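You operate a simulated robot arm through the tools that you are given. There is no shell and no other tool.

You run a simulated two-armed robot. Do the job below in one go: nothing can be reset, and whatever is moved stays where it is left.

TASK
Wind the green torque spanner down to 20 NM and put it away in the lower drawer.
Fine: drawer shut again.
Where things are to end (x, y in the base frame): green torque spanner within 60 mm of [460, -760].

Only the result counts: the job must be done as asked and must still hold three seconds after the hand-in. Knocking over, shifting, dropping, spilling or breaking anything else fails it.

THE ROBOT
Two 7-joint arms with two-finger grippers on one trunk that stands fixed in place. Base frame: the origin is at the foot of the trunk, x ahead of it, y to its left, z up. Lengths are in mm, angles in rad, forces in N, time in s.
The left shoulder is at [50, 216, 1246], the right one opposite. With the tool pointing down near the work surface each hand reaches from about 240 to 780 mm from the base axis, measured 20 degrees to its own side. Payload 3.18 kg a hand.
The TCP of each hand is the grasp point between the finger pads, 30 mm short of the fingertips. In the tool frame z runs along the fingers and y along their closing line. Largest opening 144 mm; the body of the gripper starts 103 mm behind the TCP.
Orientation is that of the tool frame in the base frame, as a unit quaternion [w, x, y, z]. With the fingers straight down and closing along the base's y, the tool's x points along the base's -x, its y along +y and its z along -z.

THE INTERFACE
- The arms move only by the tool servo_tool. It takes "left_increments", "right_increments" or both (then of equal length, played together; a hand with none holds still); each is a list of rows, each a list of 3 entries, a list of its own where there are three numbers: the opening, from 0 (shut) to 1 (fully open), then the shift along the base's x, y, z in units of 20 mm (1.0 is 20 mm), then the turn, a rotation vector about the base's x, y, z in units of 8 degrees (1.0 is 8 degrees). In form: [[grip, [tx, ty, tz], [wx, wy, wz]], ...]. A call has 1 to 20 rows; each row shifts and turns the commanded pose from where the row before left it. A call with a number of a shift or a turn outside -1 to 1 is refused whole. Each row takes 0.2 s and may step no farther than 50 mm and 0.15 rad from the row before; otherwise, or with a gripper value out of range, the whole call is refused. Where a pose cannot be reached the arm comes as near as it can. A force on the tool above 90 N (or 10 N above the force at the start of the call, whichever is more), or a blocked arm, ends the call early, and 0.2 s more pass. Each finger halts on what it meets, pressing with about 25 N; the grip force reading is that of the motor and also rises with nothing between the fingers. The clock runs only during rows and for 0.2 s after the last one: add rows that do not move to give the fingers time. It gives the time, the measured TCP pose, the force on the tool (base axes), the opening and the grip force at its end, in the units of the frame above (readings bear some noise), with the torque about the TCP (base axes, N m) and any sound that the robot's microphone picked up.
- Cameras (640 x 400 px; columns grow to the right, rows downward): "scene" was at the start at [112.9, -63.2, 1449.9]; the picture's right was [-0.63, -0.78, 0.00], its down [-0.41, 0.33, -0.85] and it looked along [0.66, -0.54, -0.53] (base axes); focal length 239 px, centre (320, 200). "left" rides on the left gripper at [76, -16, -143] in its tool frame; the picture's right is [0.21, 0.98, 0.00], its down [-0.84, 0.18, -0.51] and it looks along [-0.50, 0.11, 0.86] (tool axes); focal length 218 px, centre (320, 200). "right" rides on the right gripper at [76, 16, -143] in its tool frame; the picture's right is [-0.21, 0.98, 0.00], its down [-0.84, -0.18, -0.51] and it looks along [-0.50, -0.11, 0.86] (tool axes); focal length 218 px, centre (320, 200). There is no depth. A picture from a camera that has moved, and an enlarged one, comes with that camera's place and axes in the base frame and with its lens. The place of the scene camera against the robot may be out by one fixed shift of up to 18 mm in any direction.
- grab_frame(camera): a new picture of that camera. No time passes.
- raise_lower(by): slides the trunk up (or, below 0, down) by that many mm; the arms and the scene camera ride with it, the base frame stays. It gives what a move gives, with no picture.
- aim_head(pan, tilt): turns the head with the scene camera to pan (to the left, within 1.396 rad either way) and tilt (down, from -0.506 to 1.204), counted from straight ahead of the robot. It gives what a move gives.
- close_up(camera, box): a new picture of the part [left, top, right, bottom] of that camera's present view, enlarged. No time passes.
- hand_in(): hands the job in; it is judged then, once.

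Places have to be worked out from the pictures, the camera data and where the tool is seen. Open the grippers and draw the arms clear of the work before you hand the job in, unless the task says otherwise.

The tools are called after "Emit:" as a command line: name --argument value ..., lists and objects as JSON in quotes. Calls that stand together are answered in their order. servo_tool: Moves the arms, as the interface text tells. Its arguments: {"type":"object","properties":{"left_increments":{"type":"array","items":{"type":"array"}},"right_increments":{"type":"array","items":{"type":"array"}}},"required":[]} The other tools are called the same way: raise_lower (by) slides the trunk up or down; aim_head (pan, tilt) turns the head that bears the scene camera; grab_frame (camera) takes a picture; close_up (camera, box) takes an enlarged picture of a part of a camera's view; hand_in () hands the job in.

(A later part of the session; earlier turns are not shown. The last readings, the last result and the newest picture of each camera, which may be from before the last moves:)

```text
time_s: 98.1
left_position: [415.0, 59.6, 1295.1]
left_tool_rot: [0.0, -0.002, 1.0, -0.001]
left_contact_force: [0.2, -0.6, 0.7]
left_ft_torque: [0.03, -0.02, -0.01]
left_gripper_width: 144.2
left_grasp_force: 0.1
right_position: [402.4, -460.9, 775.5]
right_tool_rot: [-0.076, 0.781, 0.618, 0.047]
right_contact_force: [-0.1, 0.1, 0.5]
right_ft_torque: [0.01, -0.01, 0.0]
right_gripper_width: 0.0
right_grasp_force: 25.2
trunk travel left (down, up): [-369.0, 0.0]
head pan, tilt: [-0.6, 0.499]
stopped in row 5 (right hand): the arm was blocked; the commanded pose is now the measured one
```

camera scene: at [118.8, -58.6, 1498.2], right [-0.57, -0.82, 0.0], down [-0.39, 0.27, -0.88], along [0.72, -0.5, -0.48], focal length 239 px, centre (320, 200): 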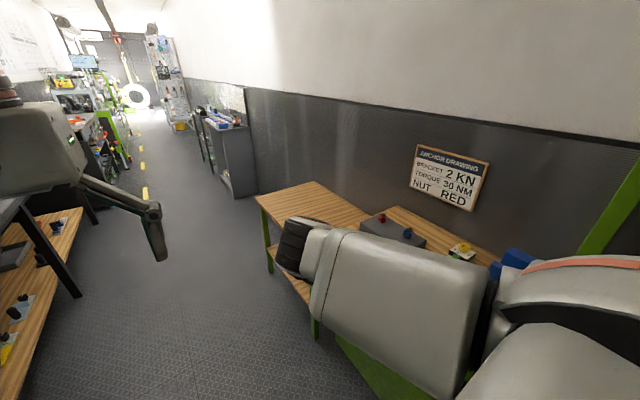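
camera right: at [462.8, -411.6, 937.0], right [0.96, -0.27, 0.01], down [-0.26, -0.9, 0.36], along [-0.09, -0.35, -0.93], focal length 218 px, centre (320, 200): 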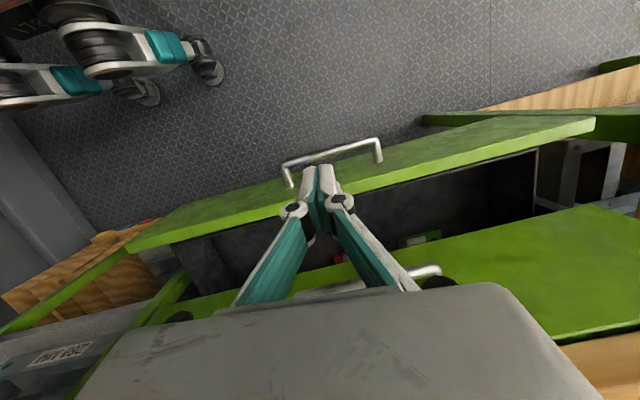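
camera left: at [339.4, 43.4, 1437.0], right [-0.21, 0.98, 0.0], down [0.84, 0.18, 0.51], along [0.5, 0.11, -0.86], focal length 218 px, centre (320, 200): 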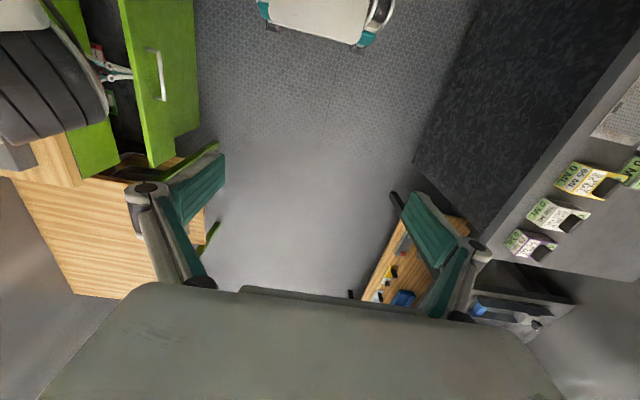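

The pose flipped toward yaw ≈-103°, which is a wrist limit. Any yaw works for hooking, so I'll back off to a mid-range yaw (≈-55°) while re-levelling and raising a bit.

Emit:
servo_tool --right_increments '[[0, [0.1, 0, 0.2], [-0.1, 0, 0.7]], [0, [0.1, 0, 0.2], [-0.15, 0, 0.7]], [0, [0.1, 0, 0.2], [-0.2, 0, 0.7]], [0, [0.1, 0, 0.2], [-0.2, 0, 0.7]], [0, [0.1, 0, 0.2], [-0.2, 0, 0.7]], [0, [0.1, 0, 0.2], [-0.2, 0, 0.7]], [0, [0.1, 0, 0.2], [-0.2, 0, 0.7]], [0, [0.1, 0, 0.2], [0, 0, 0.7]], [0, [0, 0, 0], [0, 0, 0]]]'

Emit:
grab_frame --camera "scene"

Emit:
grab_frame --camera "right"

```text
time_s: 98.8
left_position: [414.6, 59.6, 1295.3]
left_tool_rot: [0.0, -0.002, 1.0, -0.002]
left_contact_force: [-0.1, 0.2, -0.6]
left_ft_torque: [0.03, 0.01, 0.01]
left_gripper_width: 144.1
left_grasp_force: 0.0
right_position: [361.2, -429.1, 747.6]
right_tool_rot: [-0.128, 0.745, 0.651, 0.065]
right_contact_force: [-0.2, 0.9, 0.4]
right_ft_torque: [-0.02, 0.01, 0.03]
right_gripper_width: 0.1
right_grasp_force: 25.0
trunk travel left (down, up): [-369.0, 0.0]
head pan, tilt: [-0.6, 0.499]
stopped in row 3 (right hand): the arm was blocked; the commanded pose is now the measured one
```

```text
taken
camera scene: at [118.8, -58.3, 1498.2], right [-0.57, -0.82, 0.0], down [-0.39, 0.27, -0.88], along [0.72, -0.5, -0.48], focal length 239 px, centre (320, 200)
```

scene: 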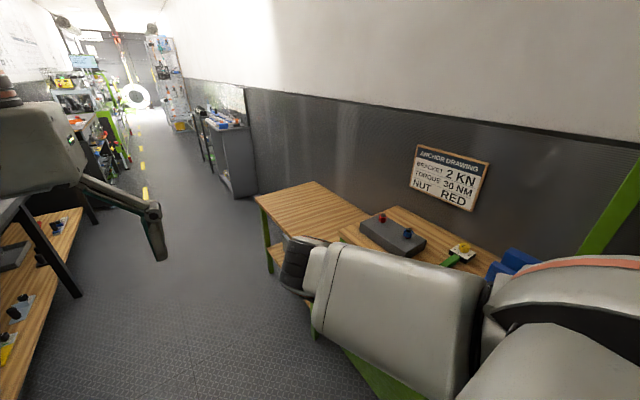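

```text
taken
camera right: at [398.2, -397.9, 901.6], right [0.94, -0.32, -0.16], down [-0.26, -0.92, 0.29], along [-0.24, -0.23, -0.94], focal length 218 px, centre (320, 200)
```

right: 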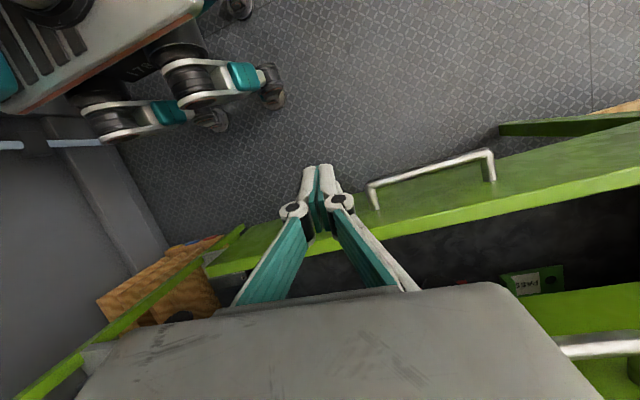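

The arm is drifting into its bad branch again. The pitched (≈45° forward-down) orientation was well-behaved before, and it also works for hooking, so I go back up to that: tool pointing (+x, -z), camera on the +y side.

Emit:
servo_tool --right_increments '[[0, [0.8, -0.1, 0.2], [-0.19, -0.52, 0]], [0, [0.87, -0.1, 0.26], [-0.19, -0.52, 0]], [0, [0.87, -0.2, 0.26], [-0.19, -0.52, 0]], [0, [0.87, -0.2, 0.26], [-0.19, -0.52, 0]], [0, [0.87, -0.2, 0.26], [-0.19, -0.52, 0]], [0, [0.87, -0.2, 0.26], [-0.19, -0.52, 0]], [0, [0.87, -0.2, 0.26], [-0.19, -0.52, 0]], [0, [0.87, -0.2, 0.26], [-0.19, -0.52, 0]], [0, [0.87, -0.2, 0.26], [-0.19, -0.52, 0]], [0, [0.87, -0.2, 0.26], [-0.19, -0.52, 0]], [0, [0.87, -0.2, 0.26], [-0.19, -0.52, 0]], [0, [0.8, -0.2, 0.26], [-0.19, -0.52, 0]], [0, [0, 0, 0], [0, 0, 0]]]'

Emit:
grab_frame --camera "scene"

Emit:
grab_frame --camera "right"

```text
time_s: 99.7
left_position: [415.4, 59.5, 1295.5]
left_tool_rot: [0.0, -0.001, 1.0, -0.002]
left_contact_force: [-0.4, -0.3, 0.8]
left_ft_torque: [-0.01, 0.03, 0.0]
left_gripper_width: 143.7
left_grasp_force: 0.1
right_position: [374.8, -425.9, 733.1]
right_tool_rot: [-0.067, 0.783, 0.602, 0.145]
right_contact_force: [0.2, 0.3, -0.1]
right_ft_torque: [0.03, 0.01, 0.03]
right_gripper_width: 0.0
right_grasp_force: 25.3
trunk travel left (down, up): [-369.0, 0.0]
head pan, tilt: [-0.6, 0.499]
stopped in row 4 (right hand): the arm was blocked; the commanded pose is now the measured one
```

```text
taken
camera scene: at [118.8, -58.4, 1498.2], right [-0.57, -0.82, 0.0], down [-0.39, 0.27, -0.88], along [0.72, -0.5, -0.48], focal length 239 px, centre (320, 200)
```

scene: 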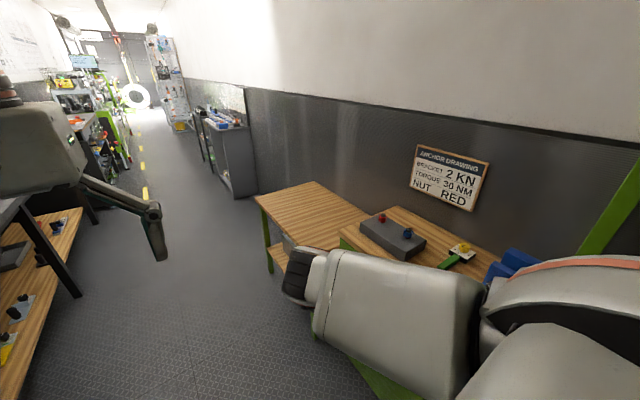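

```text
taken
camera right: at [386.8, -399.2, 892.2], right [0.89, -0.46, 0.0], down [-0.45, -0.87, 0.21], along [-0.09, -0.19, -0.98], focal length 218 px, centre (320, 200)
```

right: 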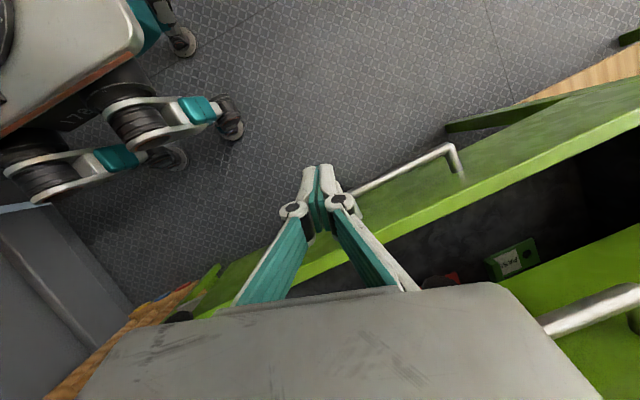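

Still stuck in contact. What freed the arm last time was shifting the hand toward -y and up with no rotation; I'll do that gently (fingertips are above the drawer front).

Emit:
servo_tool --right_increments '[[0, [0, -0.3, 0.5], [0, 0, 0]], [0, [0, -0.3, 0.5], [0, 0, 0]], [0, [0, -0.3, 0.5], [0, 0, 0]], [0, [0, -0.3, 0.5], [0, 0, 0]], [0, [0, 0, 0], [0, 0, 0]]]'

Emit:
grab_frame --camera "scene"

```text
time_s: 100.9
left_position: [415.3, 59.7, 1294.3]
left_tool_rot: [0.0, -0.002, 1.0, 0.0]
left_contact_force: [-0.7, -0.1, -0.5]
left_ft_torque: [0.03, 0.0, -0.01]
left_gripper_width: 144.0
left_grasp_force: 0.1
right_position: [373.4, -447.4, 772.0]
right_tool_rot: [-0.068, 0.783, 0.601, 0.145]
right_contact_force: [-0.2, 0.5, 0.0]
right_ft_torque: [-0.02, -0.01, 0.03]
right_gripper_width: 0.0
right_grasp_force: 24.7
trunk travel left (down, up): [-369.0, 0.0]
head pan, tilt: [-0.6, 0.499]
```

```text
taken
camera scene: at [118.9, -58.0, 1498.2], right [-0.57, -0.82, 0.0], down [-0.39, 0.27, -0.88], along [0.72, -0.5, -0.48], focal length 239 px, centre (320, 200)
```

scene: 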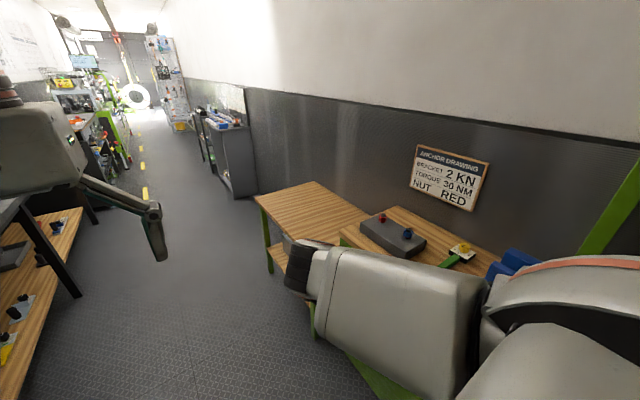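

Freed. I continue moving -y and up to get well away from the chest.

Emit:
servo_tool --right_increments '[[0, [0.2, -0.4, 0.8], [0, 0, 0]], [0, [0.2, -0.4, 0.8], [0, 0, 0]], [0, [0.2, -0.5, 0.8], [0, 0, 0]], [0, [0.2, -0.5, 0.8], [0, 0, 0]], [0, [0.2, -0.6, 0.8], [0, 0, 0]], [0, [0.2, -0.6, 0.8], [0, 0, 0]], [0, [0.2, -0.6, 0.8], [0, 0, 0]], [0, [0.2, -0.6, 0.8], [0, 0, 0]], [0, [0.2, -0.6, 0.8], [0, 0, 0]], [0, [0, 0, 0], [0, 0, 0]]]'

Emit:
grab_frame --camera "scene"

Emit:
grab_frame --camera "right"

```text
time_s: 103.1
left_position: [414.9, 60.5, 1294.8]
left_tool_rot: [0.001, -0.001, 1.0, -0.001]
left_contact_force: [0.6, -1.1, -0.4]
left_ft_torque: [-0.01, 0.01, 0.01]
left_gripper_width: 143.7
left_grasp_force: 0.1
right_position: [412.0, -542.9, 915.6]
right_tool_rot: [-0.067, 0.781, 0.605, 0.144]
right_contact_force: [0.3, -0.2, -0.1]
right_ft_torque: [0.0, 0.0, -0.02]
right_gripper_width: 0.2
right_grasp_force: 24.9
trunk travel left (down, up): [-369.0, 0.0]
head pan, tilt: [-0.6, 0.499]
```

```text
taken
camera scene: at [118.9, -57.9, 1498.2], right [-0.57, -0.82, 0.0], down [-0.39, 0.27, -0.88], along [0.72, -0.5, -0.48], focal length 239 px, centre (320, 200)
```

scene: 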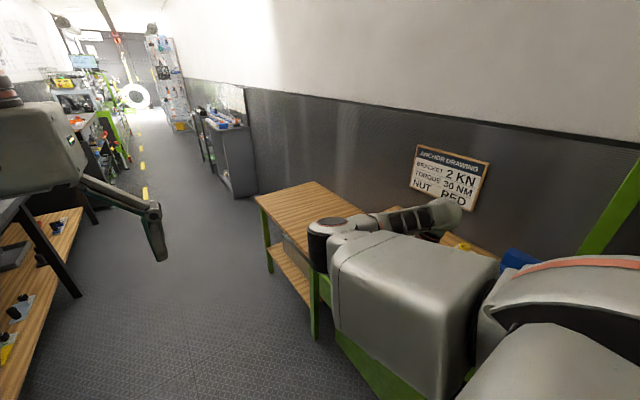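

```text
taken
camera right: at [424.3, -516.2, 1074.4], right [0.89, -0.45, 0.0], down [-0.44, -0.87, 0.21], along [-0.09, -0.19, -0.98], focal length 218 px, centre (320, 200)
```

right: 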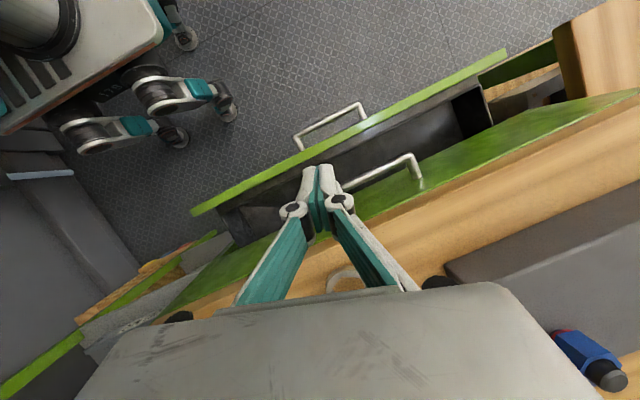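

Now the arm is in a clean posture (elbow cap facing up, forearm to the right). My analysis: the drawer pull was limited by the wrist bend because the trunk was too low; with the trunk at about -100 mm the same handle grip should reach much further. I pitch the tool back up to point +x here, above the bench edge.

Emit:
servo_tool --right_increments '[[0.1, [0.4, 0.08, 0.6], [-0.218, -0.736, -0.02]], [0.2, [0.5, 0.08, 0.6], [-0.218, -0.736, -0.02]], [0.3, [0.6, 0.08, 0.5], [-0.218, -0.736, -0.02]], [0.3, [0.6, 0.08, 0.5], [-0.218, -0.736, -0.02]], [0.3, [0.6, 0.08, 0.5], [-0.218, -0.736, -0.02]], [0.3, [0.6, 0.08, 0.5], [-0.218, -0.736, -0.02]], [0.3, [0.6, 0.08, 0.5], [-0.218, -0.736, -0.02]], [0.3, [0.6, 0.08, 0.5], [-0.218, -0.736, -0.02]], [0.3, [0.6, 0.08, 0.5], [-0.218, -0.736, -0.02]], [0.3, [0.6, 0.08, 0.5], [-0.218, -0.736, -0.02]], [0.3, [0.6, 0.08, 0.5], [-0.218, -0.736, -0.02]], [0.3, [0.5, 0.08, 0.4], [-0.218, -0.736, -0.02]], [0.3, [0.4, 0.08, 0.3], [-0.218, -0.736, -0.02]], [0.3, [0.4, 0.08, 0.2], [-0.218, -0.736, -0.02]], [0.3, [0, 0, 0], [0, 0, 0]]]'

Emit:
grab_frame --camera "scene"

```text
time_s: 106.3
left_position: [414.7, 59.7, 1294.1]
left_tool_rot: [0.0, -0.002, 1.0, -0.002]
left_contact_force: [0.4, 0.2, -1.0]
left_ft_torque: [-0.02, -0.01, -0.03]
left_gripper_width: 144.0
left_grasp_force: 0.2
right_position: [563.7, -521.0, 1049.6]
right_tool_rot: [0.5, 0.499, 0.499, 0.501]
right_contact_force: [-0.8, -0.2, -0.1]
right_ft_torque: [0.01, 0.0, 0.05]
right_gripper_width: 43.3
right_grasp_force: 0.0
trunk travel left (down, up): [-369.0, 0.0]
head pan, tilt: [-0.6, 0.499]
```

```text
taken
camera scene: at [118.7, -57.8, 1498.2], right [-0.57, -0.82, 0.0], down [-0.39, 0.27, -0.88], along [0.72, -0.5, -0.48], focal length 239 px, centre (320, 200)
```

scene: 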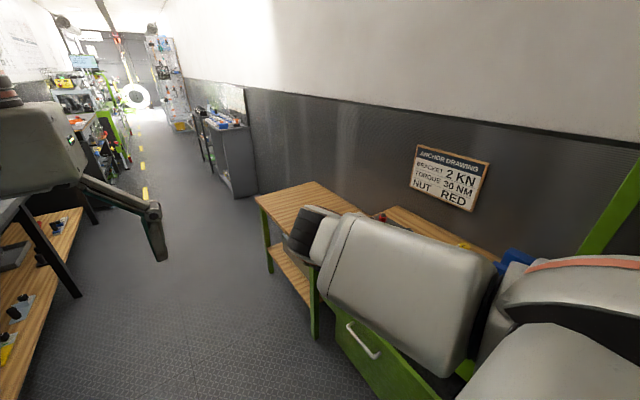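

Exactly the pointing-+x pose at (564, -521, 1050) with no blocking. Now I move to in front of the opened drawer's handle: (510, -380, 880).

Emit:
servo_tool --right_increments '[[0.4, [-0.3, 0.7, -0.5], [0, 0, 0]], [0.4, [-0.3, 0.8, -0.8], [0, 0, 0]], [0.4, [-0.3, 0.8, -0.9], [0, 0, 0]], [0.4, [-0.3, 0.8, -0.9], [0, 0, 0]], [0.4, [-0.3, 0.8, -0.9], [0, 0, 0]], [0.4, [-0.3, 0.8, -0.9], [0, 0, 0]], [0.4, [-0.3, 0.8, -0.9], [0, 0, 0]], [0.4, [-0.3, 0.8, -0.9], [0, 0, 0]], [0.4, [-0.3, 0.75, -0.9], [0, 0, 0]], [0.4, [0, 0, 0], [0, 0, 0]]]'

Emit:
grab_frame --camera "scene"

```text
time_s: 108.5
left_position: [414.7, 59.4, 1295.5]
left_tool_rot: [0.001, -0.001, 1.0, 0.0]
left_contact_force: [-0.3, -0.3, -0.2]
left_ft_torque: [0.04, -0.02, -0.01]
left_gripper_width: 144.0
left_grasp_force: 0.0
right_position: [510.1, -385.3, 899.7]
right_tool_rot: [0.504, 0.503, 0.495, 0.499]
right_contact_force: [-0.1, -0.3, -0.3]
right_ft_torque: [-0.01, 0.01, -0.04]
right_gripper_width: 57.6
right_grasp_force: 0.1
trunk travel left (down, up): [-369.0, 0.0]
head pan, tilt: [-0.6, 0.499]
```

```text
taken
camera scene: at [118.8, -58.0, 1498.2], right [-0.57, -0.82, 0.0], down [-0.39, 0.27, -0.88], along [0.72, -0.5, -0.48], focal length 239 px, centre (320, 200)
```

scene: 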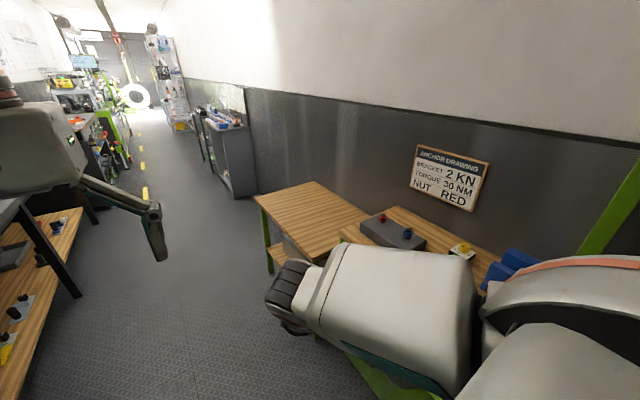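

Reached (510, -385, 900). Now lower the trunk 100 mm.

Emit:
raise_lower --by -100

Emit:
servo_tool --right_increments '[[0.5, [0, -0.1, -0.6], [0, 0, 0]], [0.5, [0, -0.1, -0.8], [0, 0, 0]], [0.5, [0, -0.1, -0.8], [0, 0, 0]], [0.5, [0, -0.1, -0.8], [0, 0, 0]], [0.5, [0, 0, -0.8], [0, 0, 0]], [0.5, [0, 0, -0.8], [0, 0, 0]], [0.5, [0, 0, -0.8], [0, 0, 0]], [0.5, [0, 0, 0], [0, 0, 0]]]'

Emit:
grab_frame --camera "right"

Emit:
grab_frame --camera "scene"

```text
time_s: 109.9
left_position: [414.4, 59.6, 1195.4]
left_tool_rot: [0.001, -0.001, 1.0, -0.001]
left_contact_force: [-0.7, 0.3, 0.1]
left_ft_torque: [0.01, -0.05, 0.03]
left_gripper_width: 143.9
left_grasp_force: 0.0
right_position: [507.5, -385.6, 799.1]
right_tool_rot: [0.504, 0.5, 0.498, 0.498]
right_contact_force: [0.7, 0.5, 0.2]
right_ft_torque: [-0.04, 0.01, -0.02]
right_gripper_width: 57.5
right_grasp_force: 0.0
trunk travel left (down, up): [-269.0, 100.0]
head pan, tilt: [-0.6, 0.499]
```

```text
time_s: 111.7
left_position: [416.7, 60.2, 1194.3]
left_tool_rot: [0.0, 0.0, 1.0, -0.001]
left_contact_force: [0.3, 0.1, 0.5]
left_ft_torque: [0.01, 0.02, -0.01]
left_gripper_width: 144.0
left_grasp_force: 0.1
right_position: [509.1, -384.7, 690.1]
right_tool_rot: [0.5, 0.5, 0.5, 0.5]
right_contact_force: [0.6, 0.1, -0.3]
right_ft_torque: [0.0, -0.01, -0.03]
right_gripper_width: 72.0
right_grasp_force: 0.0
trunk travel left (down, up): [-269.0, 100.0]
head pan, tilt: [-0.6, 0.499]
```

```text
taken
camera right: at [366.9, -309.5, 704.0], right [0.0, -0.21, 0.98], down [-0.51, -0.84, -0.18], along [0.86, -0.5, -0.11], focal length 218 px, centre (320, 200)
```

right: 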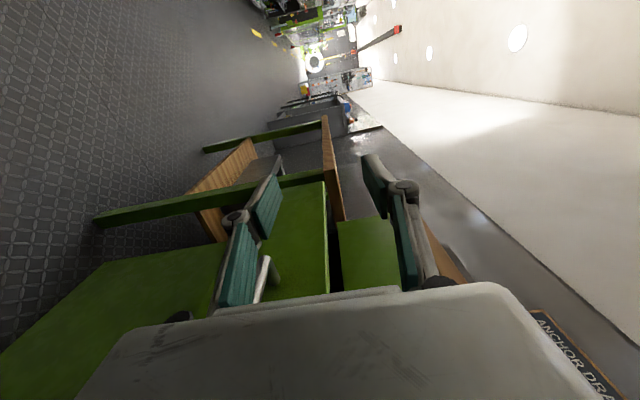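

```text
taken
camera scene: at [131.0, -58.0, 1397.9], right [-0.57, -0.82, 0.0], down [-0.39, 0.27, -0.88], along [0.72, -0.5, -0.48], focal length 239 px, centre (320, 200)
```

scene: 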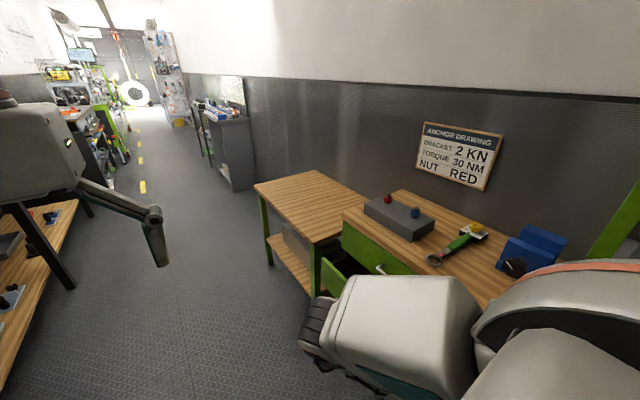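

Good. I descend the remaining 80 mm to bar height and yaw about -12°, then check.

Emit:
servo_tool --right_increments '[[0.5, [-0.1, 0, -0.8], [0, 0, 0]], [0.5, [-0.1, 0, -0.8], [0, 0, -0.2]], [0.5, [-0.1, 0, -0.8], [0, 0, -0.3]], [0.5, [-0.1, 0, -0.8], [0, 0, -0.3]], [0.5, [-0.1, -0.2, -0.8], [0, 0, -0.3]], [0.5, [-0.1, -0.4, 0], [0, 0, -0.3]], [0.5, [-0.1, -0.4, 0], [0, 0, -0.1]], [0.5, [0, -0.4, 0], [0, 0, 0]], [0.5, [0, 0, 0], [0, 0, 0]]]'

Emit:
grab_frame --camera "right"

Emit:
grab_frame --camera "scene"

```text
time_s: 113.7
left_position: [414.5, 60.2, 1193.9]
left_tool_rot: [0.0, -0.001, 1.0, -0.001]
left_contact_force: [0.8, -0.8, -0.1]
left_ft_torque: [0.02, -0.01, 0.01]
left_gripper_width: 143.6
left_grasp_force: 0.0
right_position: [444.3, -488.0, 682.6]
right_tool_rot: [0.549, 0.547, 0.447, 0.447]
right_contact_force: [-0.2, -0.4, 0.4]
right_ft_torque: [0.0, -0.02, 0.03]
right_gripper_width: 72.2
right_grasp_force: 0.1
right hand out of reach, approached as far as the arm can: row 3, 4, 5, 6, 7
trunk travel left (down, up): [-269.0, 100.0]
head pan, tilt: [-0.6, 0.499]
```

```text
taken
camera right: at [319.4, -383.5, 697.5], right [-0.04, -0.2, 0.98], down [-0.67, -0.72, -0.18], along [0.74, -0.66, -0.11], focal length 218 px, centre (320, 200)
```

right: 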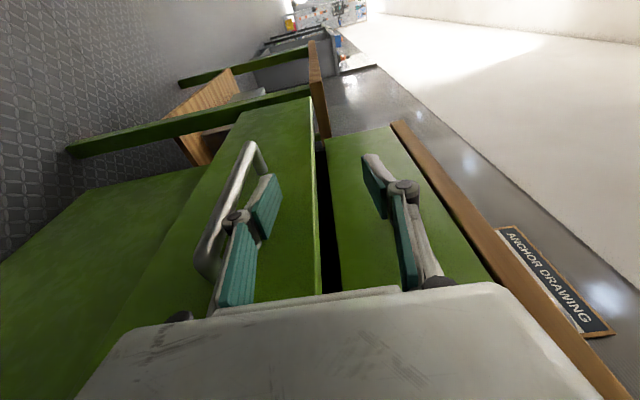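

```text
taken
camera scene: at [131.0, -58.0, 1397.9], right [-0.57, -0.82, 0.0], down [-0.39, 0.27, -0.88], along [0.72, -0.5, -0.48], focal length 239 px, centre (320, 200)
```

scene: 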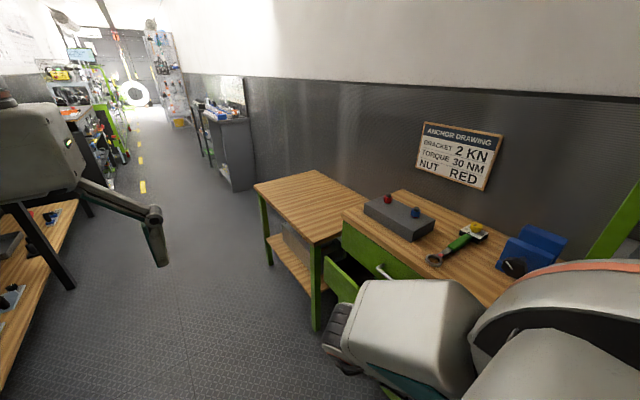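

The wrist limit appears again at this height. A pitched-down (≈45°) hand hooking the inside of the drawer front is more favourable: that orientation family was reachable and the drawer slides easily. I raise the trunk back up first.

Emit:
raise_lower --by 100

Emit:
grab_frame --camera "right"

```text
time_s: 115.0
left_position: [416.7, 60.5, 1295.4]
left_tool_rot: [0.0, -0.001, 1.0, -0.001]
left_contact_force: [-1.3, 0.0, 0.0]
left_ft_torque: [0.01, 0.0, 0.0]
left_gripper_width: 144.1
left_grasp_force: 0.1
right_position: [446.8, -487.9, 784.8]
right_tool_rot: [0.549, 0.546, 0.446, 0.45]
right_contact_force: [0.0, -0.6, 1.3]
right_ft_torque: [-0.02, -0.02, 0.0]
right_gripper_width: 72.0
right_grasp_force: 0.0
trunk travel left (down, up): [-369.0, 0.0]
head pan, tilt: [-0.6, 0.499]
```

```text
taken
camera right: at [321.0, -384.0, 798.8], right [-0.05, -0.2, 0.98], down [-0.66, -0.73, -0.18], along [0.75, -0.66, -0.1], focal length 218 px, centre (320, 200)
```

right: 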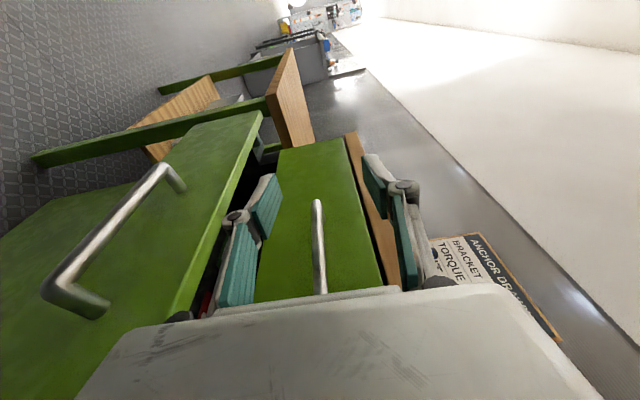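

The drawer slid back slightly (bar now ≈ y -484, so ~96 mm open). I noticed that rolling the tool +90° about its own axis (a last-joint move, pushing the elbow outward) would let the fingers close along y, and with a pitched-down hand the wrist clears the drawer front. I'll move up/out a bit and test that roll.

Emit:
servo_tool --right_increments '[[0.5, [0.2, 0.5, 0.7], [0, 0, 0.25]], [0.5, [0.2, 0.5, 0.7], [0, 0, 0.25]], [0.5, [0.2, 0.5, 0.7], [0, 0, 0.25]], [0.5, [0.2, 0.5, 0.7], [0, 0, 0.25]], [0.5, [0.2, 0.5, 0.7], [0, 0, 0.25]], [0.4, [0, 0, 0], [0.5, 0, 0]], [0.3, [0, 0, 0], [0.9, 0, 0]], [0.3, [0, 0, 0], [0.9, 0, 0]], [0.3, [0, 0, 0], [0.9, 0, 0]], [0.3, [0, 0, 0], [0.9, 0, 0]], [0.3, [0, 0, 0], [0, 0, 0]]]'

Emit:
grab_frame --camera "scene"

Emit:
grab_frame --camera "right"

```text
time_s: 117.4
left_position: [415.1, 58.8, 1294.8]
left_tool_rot: [0.0, -0.002, 1.0, -0.001]
left_contact_force: [-0.4, 0.1, -0.1]
left_ft_torque: [0.03, 0.0, -0.03]
left_gripper_width: 144.0
left_grasp_force: 0.1
right_position: [465.9, -437.1, 856.0]
right_tool_rot: [0.344, 0.628, 0.331, 0.615]
right_contact_force: [0.9, -0.1, 0.3]
right_ft_torque: [-0.01, 0.03, 0.02]
right_gripper_width: 43.0
right_grasp_force: 0.1
trunk travel left (down, up): [-369.0, 0.0]
head pan, tilt: [-0.6, 0.499]
```

```text
taken
camera scene: at [118.9, -58.0, 1498.2], right [-0.57, -0.82, 0.0], down [-0.39, 0.27, -0.88], along [0.72, -0.5, -0.48], focal length 239 px, centre (320, 200)
```

scene: 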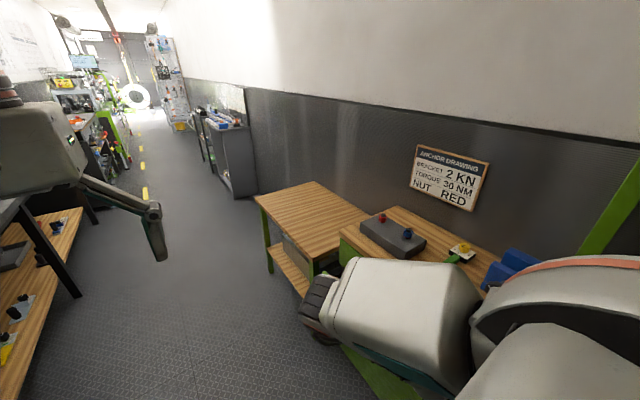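

```text
taken
camera right: at [324.9, -378.2, 910.7], right [-0.01, -0.71, 0.71], down [-0.53, -0.6, -0.61], along [0.85, -0.38, -0.37], focal length 218 px, centre (320, 200)
```

right: 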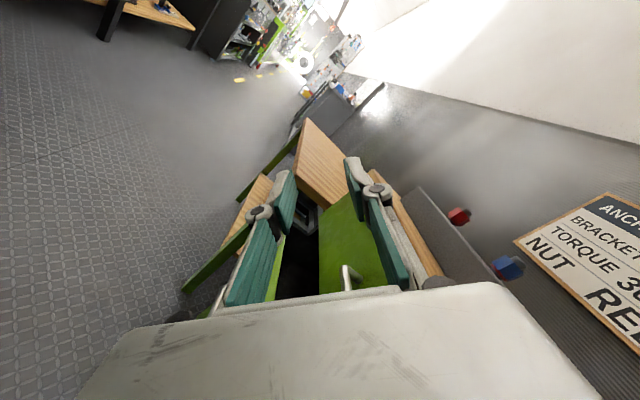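

Rolling works smoothly. I complete the roll to +90°.

Emit:
servo_tool --right_increments '[[0.3, [0, 0, 0], [0.9, 0, 0]], [0.3, [0, 0, 0], [0.9, 0, 0]], [0.3, [0, 0, 0], [0.9, 0, 0]], [0.3, [0, 0, 0], [0.9, 0, 0]], [0.3, [0, 0, 0], [0.9, 0, 0]], [0.3, [0, 0, 0], [0.9, 0, 0]], [0.3, [0, 0, 0], [0.9, 0, 0]], [0.3, [0, 0, 0], [0, 0, 0]]]'

Emit:
grab_frame --camera "scene"

Emit:
grab_frame --camera "right"

```text
time_s: 119.2
left_position: [415.1, 59.8, 1295.6]
left_tool_rot: [0.0, -0.001, 1.0, 0.0]
left_contact_force: [0.9, -1.2, -0.9]
left_ft_torque: [0.01, 0.01, -0.03]
left_gripper_width: 144.2
left_grasp_force: 0.0
right_position: [465.1, -436.8, 854.1]
right_tool_rot: [0.044, 0.714, 0.038, 0.698]
right_contact_force: [-1.2, 0.3, 0.1]
right_ft_torque: [0.02, -0.03, 0.0]
right_gripper_width: 43.1
right_grasp_force: 0.0
trunk travel left (down, up): [-369.0, 0.0]
head pan, tilt: [-0.6, 0.499]
```

```text
taken
camera scene: at [118.9, -58.0, 1498.2], right [-0.57, -0.82, 0.0], down [-0.39, 0.27, -0.88], along [0.72, -0.5, -0.48], focal length 239 px, centre (320, 200)
```

scene: 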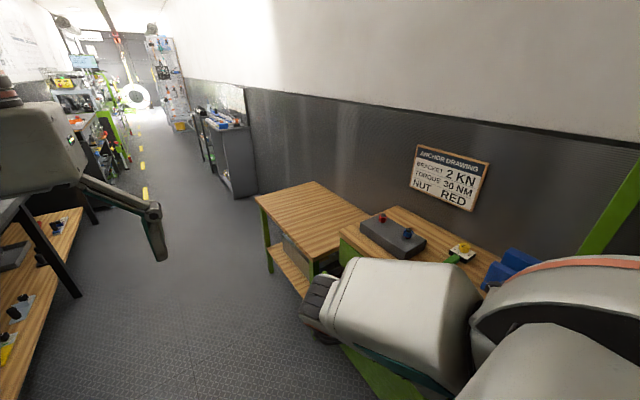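

```text
taken
camera right: at [324.8, -443.2, 934.7], right [-0.01, -1.0, -0.09], down [-0.53, 0.09, -0.85], along [0.85, 0.04, -0.52], focal length 218 px, centre (320, 200)
```

right: 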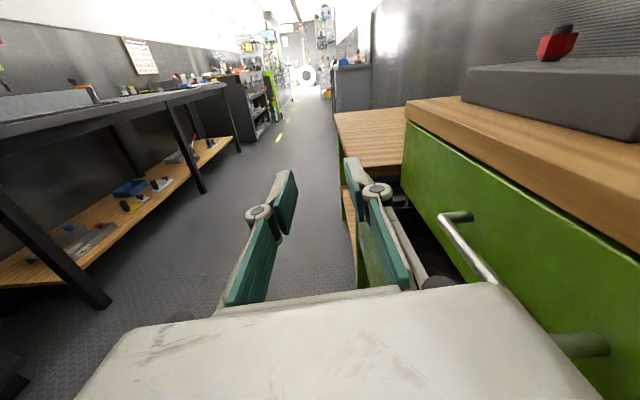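

The roll is complete: the tool points +x, fingers close along y, camera on top, no blocking. Now I pitch the tool down ~65° in place for gripping the bar from above.

Emit:
servo_tool --right_increments '[[0.3, [0, 0, -0.1], [0, 0.625, 0]], [0.3, [0, 0, -0.1], [0, 0.625, 0]], [0.3, [0, 0, -0.1], [0, 0.625, 0]], [0.3, [0, 0, -0.1], [0, 0.625, 0]], [0.3, [0, 0, -0.2], [0, 0.625, 0]], [0.3, [0, 0, -0.2], [0, 0.625, 0]], [0.3, [0, 0, -0.2], [0, 0.625, 0]], [0.3, [0, 0, -0.2], [0, 0.625, 0]], [0.3, [0, 0, -0.2], [0, 0.625, 0]], [0.3, [0, 0, -0.2], [0, 0.625, 0]], [0.3, [0, 0, -0.2], [0, 0.625, 0]], [0.3, [0, 0, -0.2], [0, 0.625, 0]], [0.3, [0, 0, -0.2], [0, 0.625, 0]], [0.3, [0, 0, 0], [0, 0, 0]]]'

Emit:
grab_frame --camera "scene"

Emit:
grab_frame --camera "right"

```text
time_s: 122.2
left_position: [415.2, 59.7, 1294.4]
left_tool_rot: [0.0, -0.001, 1.0, -0.002]
left_contact_force: [0.7, -0.7, -0.3]
left_ft_torque: [0.02, 0.02, -0.01]
left_gripper_width: 143.8
left_grasp_force: 0.1
right_position: [348.7, -492.4, 851.0]
right_tool_rot: [0.018, 0.977, 0.058, 0.207]
right_contact_force: [0.5, 0.3, 0.3]
right_ft_torque: [-0.03, 0.0, 0.01]
right_gripper_width: 43.3
right_grasp_force: 0.0
right hand out of reach, approached as far as the arm can: row 8, 9, 10, 11, 12, 13
trunk travel left (down, up): [-369.0, 0.0]
head pan, tilt: [-0.6, 0.499]
```

```text
taken
camera scene: at [119.4, -57.7, 1498.1], right [-0.57, -0.82, 0.0], down [-0.4, 0.27, -0.88], along [0.72, -0.5, -0.48], focal length 239 px, centre (320, 200)
```

scene: 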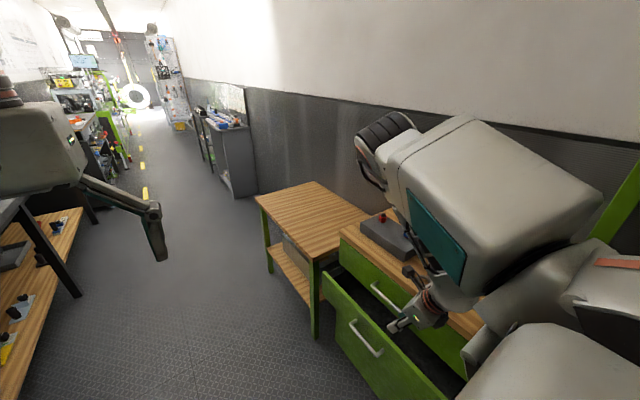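

```text
taken
camera right: at [361.3, -497.9, 1012.5], right [-0.09, -1.0, -0.03], down [-0.99, 0.08, 0.12], along [-0.11, 0.04, -0.99], focal length 218 px, centre (320, 200)
```

right: 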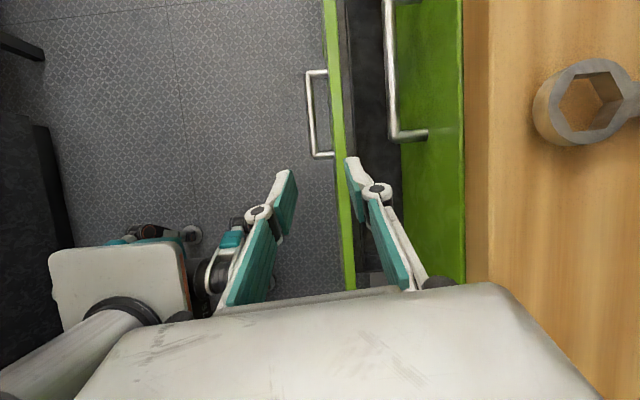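

The arm swung into an elbow-high, elbow-out posture, which is the natural one, with the hand at (349, -492, 851) pitched 66° and closing along y: just what I need. The bar reads as y≈-478, panel -510…-527. I test moving forward (+x) and +y a little.

Emit:
servo_tool --right_increments '[[0.3, [0.5, 0.2, 0], [0, 0, 0]], [0.3, [0.5, 0.2, 0], [0, 0, 0]], [0.3, [0.5, 0.2, 0], [0, 0, 0]], [0.3, [0, 0, 0], [0, 0, 0]]]'

Emit:
grab_frame --camera "scene"

```text
time_s: 123.2
left_position: [416.2, 61.0, 1294.9]
left_tool_rot: [-0.001, -0.003, 1.0, -0.001]
left_contact_force: [0.2, 0.1, -0.3]
left_ft_torque: [-0.04, -0.02, 0.03]
left_gripper_width: 144.1
left_grasp_force: 0.0
right_position: [351.7, -492.0, 862.7]
right_tool_rot: [0.016, 0.977, 0.057, 0.207]
right_contact_force: [0.0, 0.0, -0.5]
right_ft_torque: [0.01, 0.02, 0.0]
right_gripper_width: 43.2
right_grasp_force: 0.1
right hand out of reach, approached as far as the arm can: row 1, 2, 3
trunk travel left (down, up): [-369.0, 0.0]
head pan, tilt: [-0.6, 0.499]
```

```text
taken
camera scene: at [119.0, -58.1, 1498.2], right [-0.57, -0.82, 0.0], down [-0.4, 0.27, -0.88], along [0.72, -0.5, -0.48], focal length 239 px, centre (320, 200)
```

scene: 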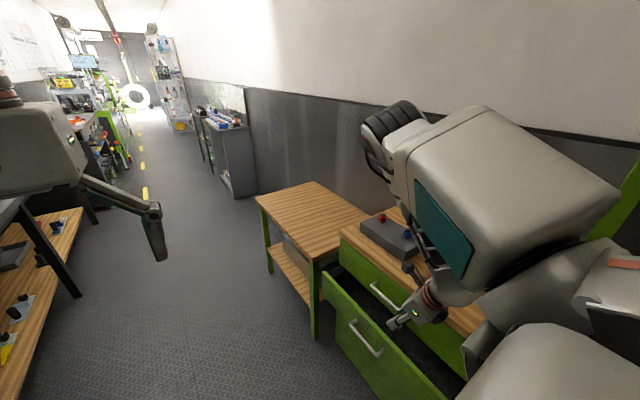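

It's at the wrist limit in this exact yaw. Bar gripping tolerates some yaw, so I relax yaw by about +25° and see if the hand can then come forward.

Emit:
servo_tool --right_increments '[[0.3, [0, 0, 0], [0, 0, 0.8]], [0.3, [0, 0, 0], [0, 0, 0.8]], [0.3, [0, 0, 0], [0, 0, 0.8]], [0.3, [0, 0, 0], [0, 0, 0.8]], [0.3, [0.5, 0.2, 0], [0, 0, 0]], [0.3, [0.5, 0.2, 0], [0, 0, 0]], [0.3, [0.5, 0.2, 0], [0, 0, 0]], [0.3, [0.5, 0.1, 0], [0, 0, 0]], [0.3, [0, 0, 0], [0, 0, 0]]]'

Emit:
grab_frame --camera "scene"

Emit:
grab_frame --camera "right"

```text
time_s: 125.2
left_position: [416.1, 59.8, 1294.9]
left_tool_rot: [0.0, -0.001, 1.0, -0.002]
left_contact_force: [0.1, -0.4, -0.2]
left_ft_torque: [-0.03, 0.0, 0.03]
left_gripper_width: 144.2
left_grasp_force: 0.0
right_position: [392.0, -478.1, 862.2]
right_tool_rot: [-0.029, 0.94, 0.271, 0.204]
right_contact_force: [-0.2, -0.3, -0.1]
right_ft_torque: [0.04, 0.03, -0.01]
right_gripper_width: 43.1
right_grasp_force: 0.0
trunk travel left (down, up): [-369.0, 0.0]
head pan, tilt: [-0.6, 0.499]
```

```text
taken
camera scene: at [118.7, -58.1, 1498.2], right [-0.57, -0.82, 0.0], down [-0.39, 0.27, -0.88], along [0.72, -0.5, -0.48], focal length 239 px, centre (320, 200)
```

scene: 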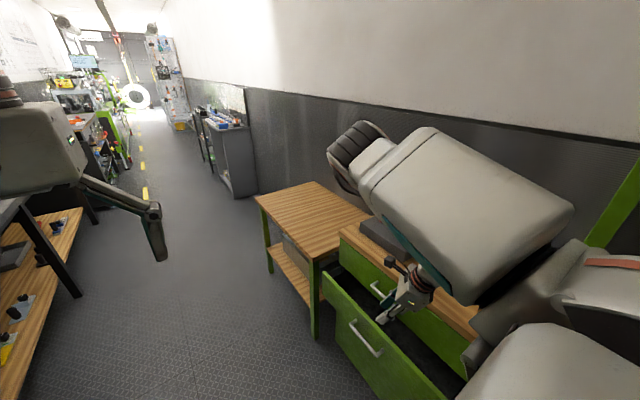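

```text
taken
camera right: at [406.1, -477.5, 1023.1], right [0.35, -0.94, -0.03], down [-0.93, -0.35, 0.12], along [-0.12, -0.02, -0.99], focal length 218 px, centre (320, 200)
```

right: 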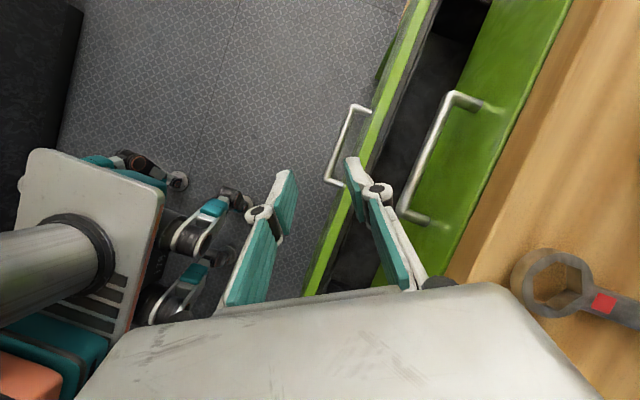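

Now the arm is free in an elbow-out posture at (392, -478, 862). I move forward and down toward the bar (x≈450), trimming yaw back by ~10°.

Emit:
servo_tool --right_increments '[[0.3, [0.35, 0, -0.5], [0, 0, -0.1]], [0.3, [0.35, 0, -0.8], [0, 0, -0.15]], [0.3, [0.35, 0, -0.8], [0, 0, -0.15]], [0.3, [0.35, 0, -0.8], [0, 0, -0.15]], [0.3, [0.35, 0, -0.8], [0, 0, -0.15]], [0.3, [0.35, 0, -0.8], [0, 0, -0.15]], [0.3, [0.35, 0, -0.8], [0, 0, -0.15]], [0.3, [0.35, 0, -0.8], [0, 0, -0.15]], [0.3, [0, 0, 0], [0, 0, 0]]]'

Emit:
grab_frame --camera "scene"

Emit:
grab_frame --camera "right"

```text
time_s: 127.2
left_position: [415.1, 60.8, 1295.0]
left_tool_rot: [0.0, -0.002, 1.0, -0.003]
left_contact_force: [0.1, 0.6, -0.8]
left_ft_torque: [-0.03, 0.02, -0.02]
left_gripper_width: 144.1
left_grasp_force: 0.1
right_position: [401.1, -505.0, 826.8]
right_tool_rot: [-0.017, 0.952, 0.226, 0.207]
right_contact_force: [0.3, 0.5, -0.1]
right_ft_torque: [-0.01, 0.02, 0.03]
right_gripper_width: 43.1
right_grasp_force: 0.3
right hand out of reach, approached as far as the arm can: row 3, 4, 5, 6, 7, 8
trunk travel left (down, up): [-369.0, 0.0]
head pan, tilt: [-0.6, 0.499]
```

```text
taken
camera scene: at [119.2, -57.2, 1498.2], right [-0.57, -0.82, 0.0], down [-0.4, 0.27, -0.88], along [0.72, -0.5, -0.48], focal length 239 px, centre (320, 200)
```

scene: 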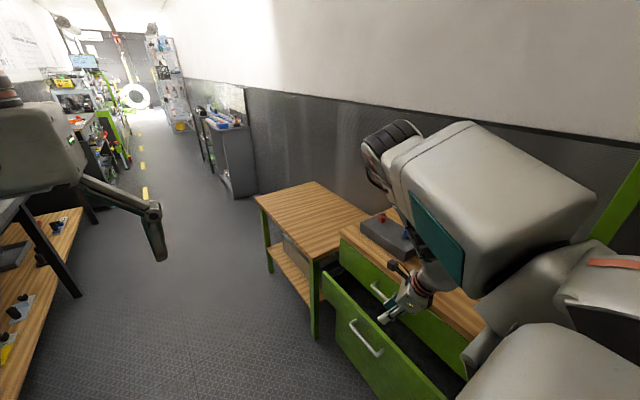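

```text
taken
camera right: at [415.4, -506.3, 988.0], right [0.26, -0.97, -0.02], down [-0.96, -0.26, 0.11], along [-0.12, -0.01, -0.99], focal length 218 px, centre (320, 200)
```

right: 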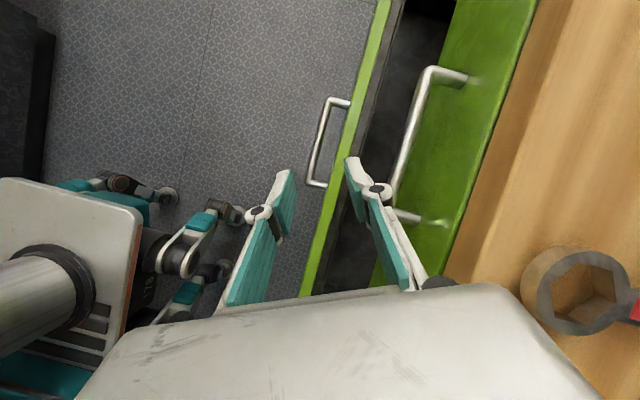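

In this posture only very negative yaw is limited. Hooking the inside of the drawer front works at any yaw, so I relax the yaw toward about -100° and make the tool vertical, staying above the drawer.

Emit:
servo_tool --right_increments '[[0.1, [-0.2, 0.1, 0.2], [-0.1, 0.3, 0.8]], [0, [-0.2, 0.1, 0.2], [-0.1, 0.3, 0.8]], [0, [-0.2, 0.1, 0.2], [-0.1, 0.3, 0.8]], [0, [-0.2, 0.1, 0.2], [-0.2, 0.3, 0.8]], [0, [-0.2, 0.1, 0], [-0.2, 0.3, 0.8]], [0, [-0.2, 0.1, 0], [-0.2, 0.3, 0.6]], [0, [0, 0, 0], [0, 0, 0]]]'

Emit:
grab_frame --camera "scene"

Emit:
grab_frame --camera "right"

```text
time_s: 128.8
left_position: [413.9, 58.6, 1294.8]
left_tool_rot: [0.0, -0.002, 1.0, -0.001]
left_contact_force: [0.4, -0.5, -0.3]
left_ft_torque: [0.01, -0.02, 0.01]
left_gripper_width: 144.1
left_grasp_force: 0.1
right_position: [369.7, -487.9, 840.4]
right_tool_rot: [-0.052, 0.854, 0.516, 0.053]
right_contact_force: [-0.7, -1.0, 0.5]
right_ft_torque: [0.04, 0.0, -0.02]
right_gripper_width: 0.0
right_grasp_force: 25.4
right hand out of reach, approached as far as the arm can: row 2, 3
trunk travel left (down, up): [-369.0, 0.0]
head pan, tilt: [-0.6, 0.499]
```

```text
taken
camera scene: at [118.2, -59.2, 1498.2], right [-0.57, -0.82, 0.0], down [-0.39, 0.27, -0.88], along [0.72, -0.5, -0.48], focal length 239 px, centre (320, 200)
```

scene: 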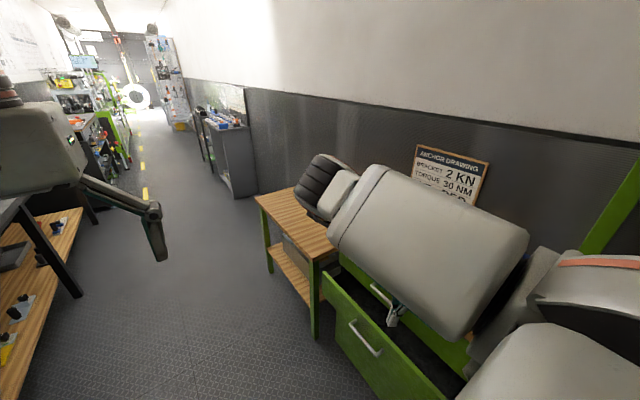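

```text
taken
camera right: at [413.8, -450.2, 990.5], right [0.77, -0.63, -0.06], down [-0.57, -0.73, 0.39], along [-0.29, -0.26, -0.92], focal length 218 px, centre (320, 200)
```

right: 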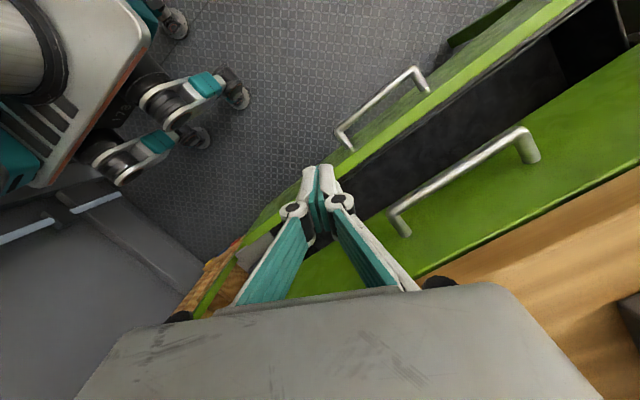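

Now nearly tool-down at (370, -488, 840), yaw ≈-117°, with the elbow still up. I go over the gap left of the handles, (300, -550), levelling the tilt, before descending.

Emit:
servo_tool --right_increments '[[0, [-0.4, -0.3, 0], [-0.1, 0, 0]], [0, [-0.5, -0.4, 0], [-0.15, 0, 0]], [0, [-0.5, -0.4, 0], [-0.15, 0, 0]], [0, [-0.5, -0.5, 0], [-0.15, 0, 0]], [0, [-0.5, -0.5, 0], [-0.15, 0, 0]], [0, [-0.5, -0.5, 0], [-0.15, 0, 0]], [0, [-0.5, -0.5, 0], [-0.15, 0, 0]], [0, [0, 0, 0], [0, 0, 0]]]'

Emit:
grab_frame --camera "scene"

Emit:
grab_frame --camera "right"

```text
time_s: 130.6
left_position: [416.5, 59.2, 1294.5]
left_tool_rot: [0.0, -0.001, 1.0, -0.001]
left_contact_force: [0.4, 0.9, -0.4]
left_ft_torque: [-0.05, 0.01, -0.03]
left_gripper_width: 143.9
left_grasp_force: 0.1
right_position: [301.5, -549.2, 841.3]
right_tool_rot: [0.008, 0.855, 0.518, 0.017]
right_contact_force: [-0.1, -0.5, -0.2]
right_ft_torque: [0.01, 0.01, 0.04]
right_gripper_width: 0.0
right_grasp_force: 25.0
trunk travel left (down, up): [-369.0, 0.0]
head pan, tilt: [-0.6, 0.499]
```

```text
taken
camera scene: at [119.0, -57.9, 1498.2], right [-0.57, -0.82, 0.0], down [-0.4, 0.27, -0.88], along [0.72, -0.5, -0.48], focal length 239 px, centre (320, 200)
```

scene: 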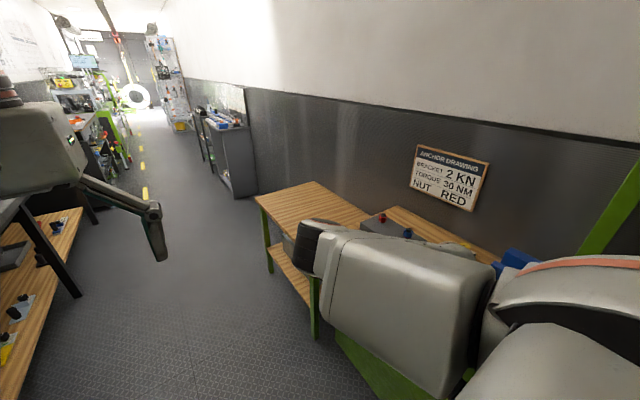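

```text
taken
camera right: at [346.2, -489.9, 984.6], right [0.77, -0.64, 0.03], down [-0.57, -0.67, 0.48], along [-0.29, -0.39, -0.87], focal length 218 px, centre (320, 200)
```

right: 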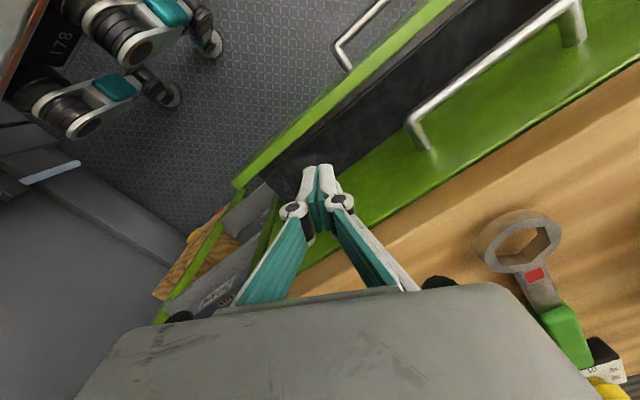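

The hand is vertical over the gap at (301, -549, 841), left of the handles. I descend to z≈720 first and check.

Emit:
servo_tool --right_increments '[[0, [0, 0, -0.8], [0, 0, 0]], [0, [0, 0, -0.8], [0, 0, 0]], [0, [0, 0, -0.8], [0, 0, 0]], [0, [0, 0, -0.8], [0, 0, 0]], [0, [0, 0, -0.8], [0, 0, 0]], [0, [0, 0, -0.8], [0, 0, 0]], [0, [0, 0, -0.8], [0, 0, 0]], [0, [0, 0, 0], [0, 0, 0]]]'

Emit:
grab_frame --camera "right"

Emit:
grab_frame --camera "scene"

```text
time_s: 132.0
left_position: [416.0, 60.0, 1295.7]
left_tool_rot: [0.0, -0.002, 1.0, -0.002]
left_contact_force: [0.3, 0.1, 0.3]
left_ft_torque: [0.0, 0.0, -0.03]
left_gripper_width: 143.7
left_grasp_force: 0.2
right_position: [275.3, -515.4, 724.5]
right_tool_rot: [-0.039, 0.887, 0.457, 0.052]
right_contact_force: [0.7, 0.5, 0.0]
right_ft_torque: [0.02, 0.0, 0.02]
right_gripper_width: 0.2
right_grasp_force: 24.7
trunk travel left (down, up): [-369.0, 0.0]
head pan, tilt: [-0.6, 0.499]
stopped in row 6 (right hand): the arm was blocked; the commanded pose is now the measured one
```

```text
taken
camera right: at [323.5, -480.1, 873.3], right [0.68, -0.73, -0.05], down [-0.66, -0.64, 0.4], along [-0.32, -0.24, -0.92], focal length 218 px, centre (320, 200)
```

right: 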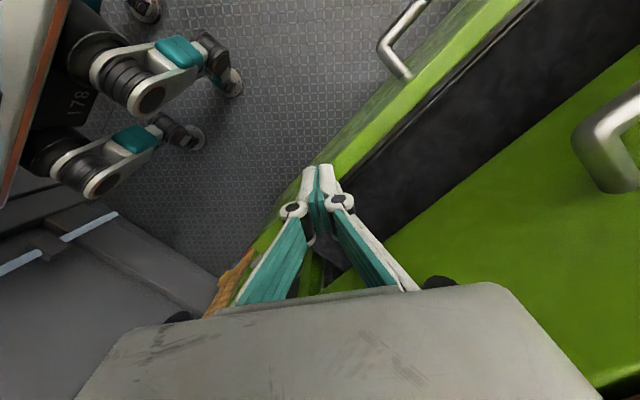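

```text
taken
camera scene: at [118.9, -58.2, 1498.2], right [-0.57, -0.82, 0.0], down [-0.39, 0.27, -0.88], along [0.72, -0.5, -0.48], focal length 239 px, centre (320, 200)
```

scene: 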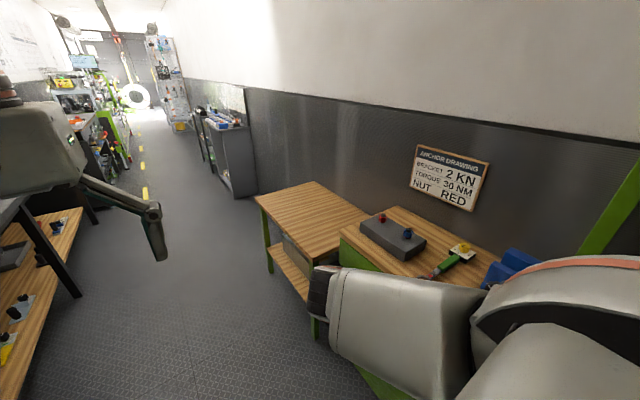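

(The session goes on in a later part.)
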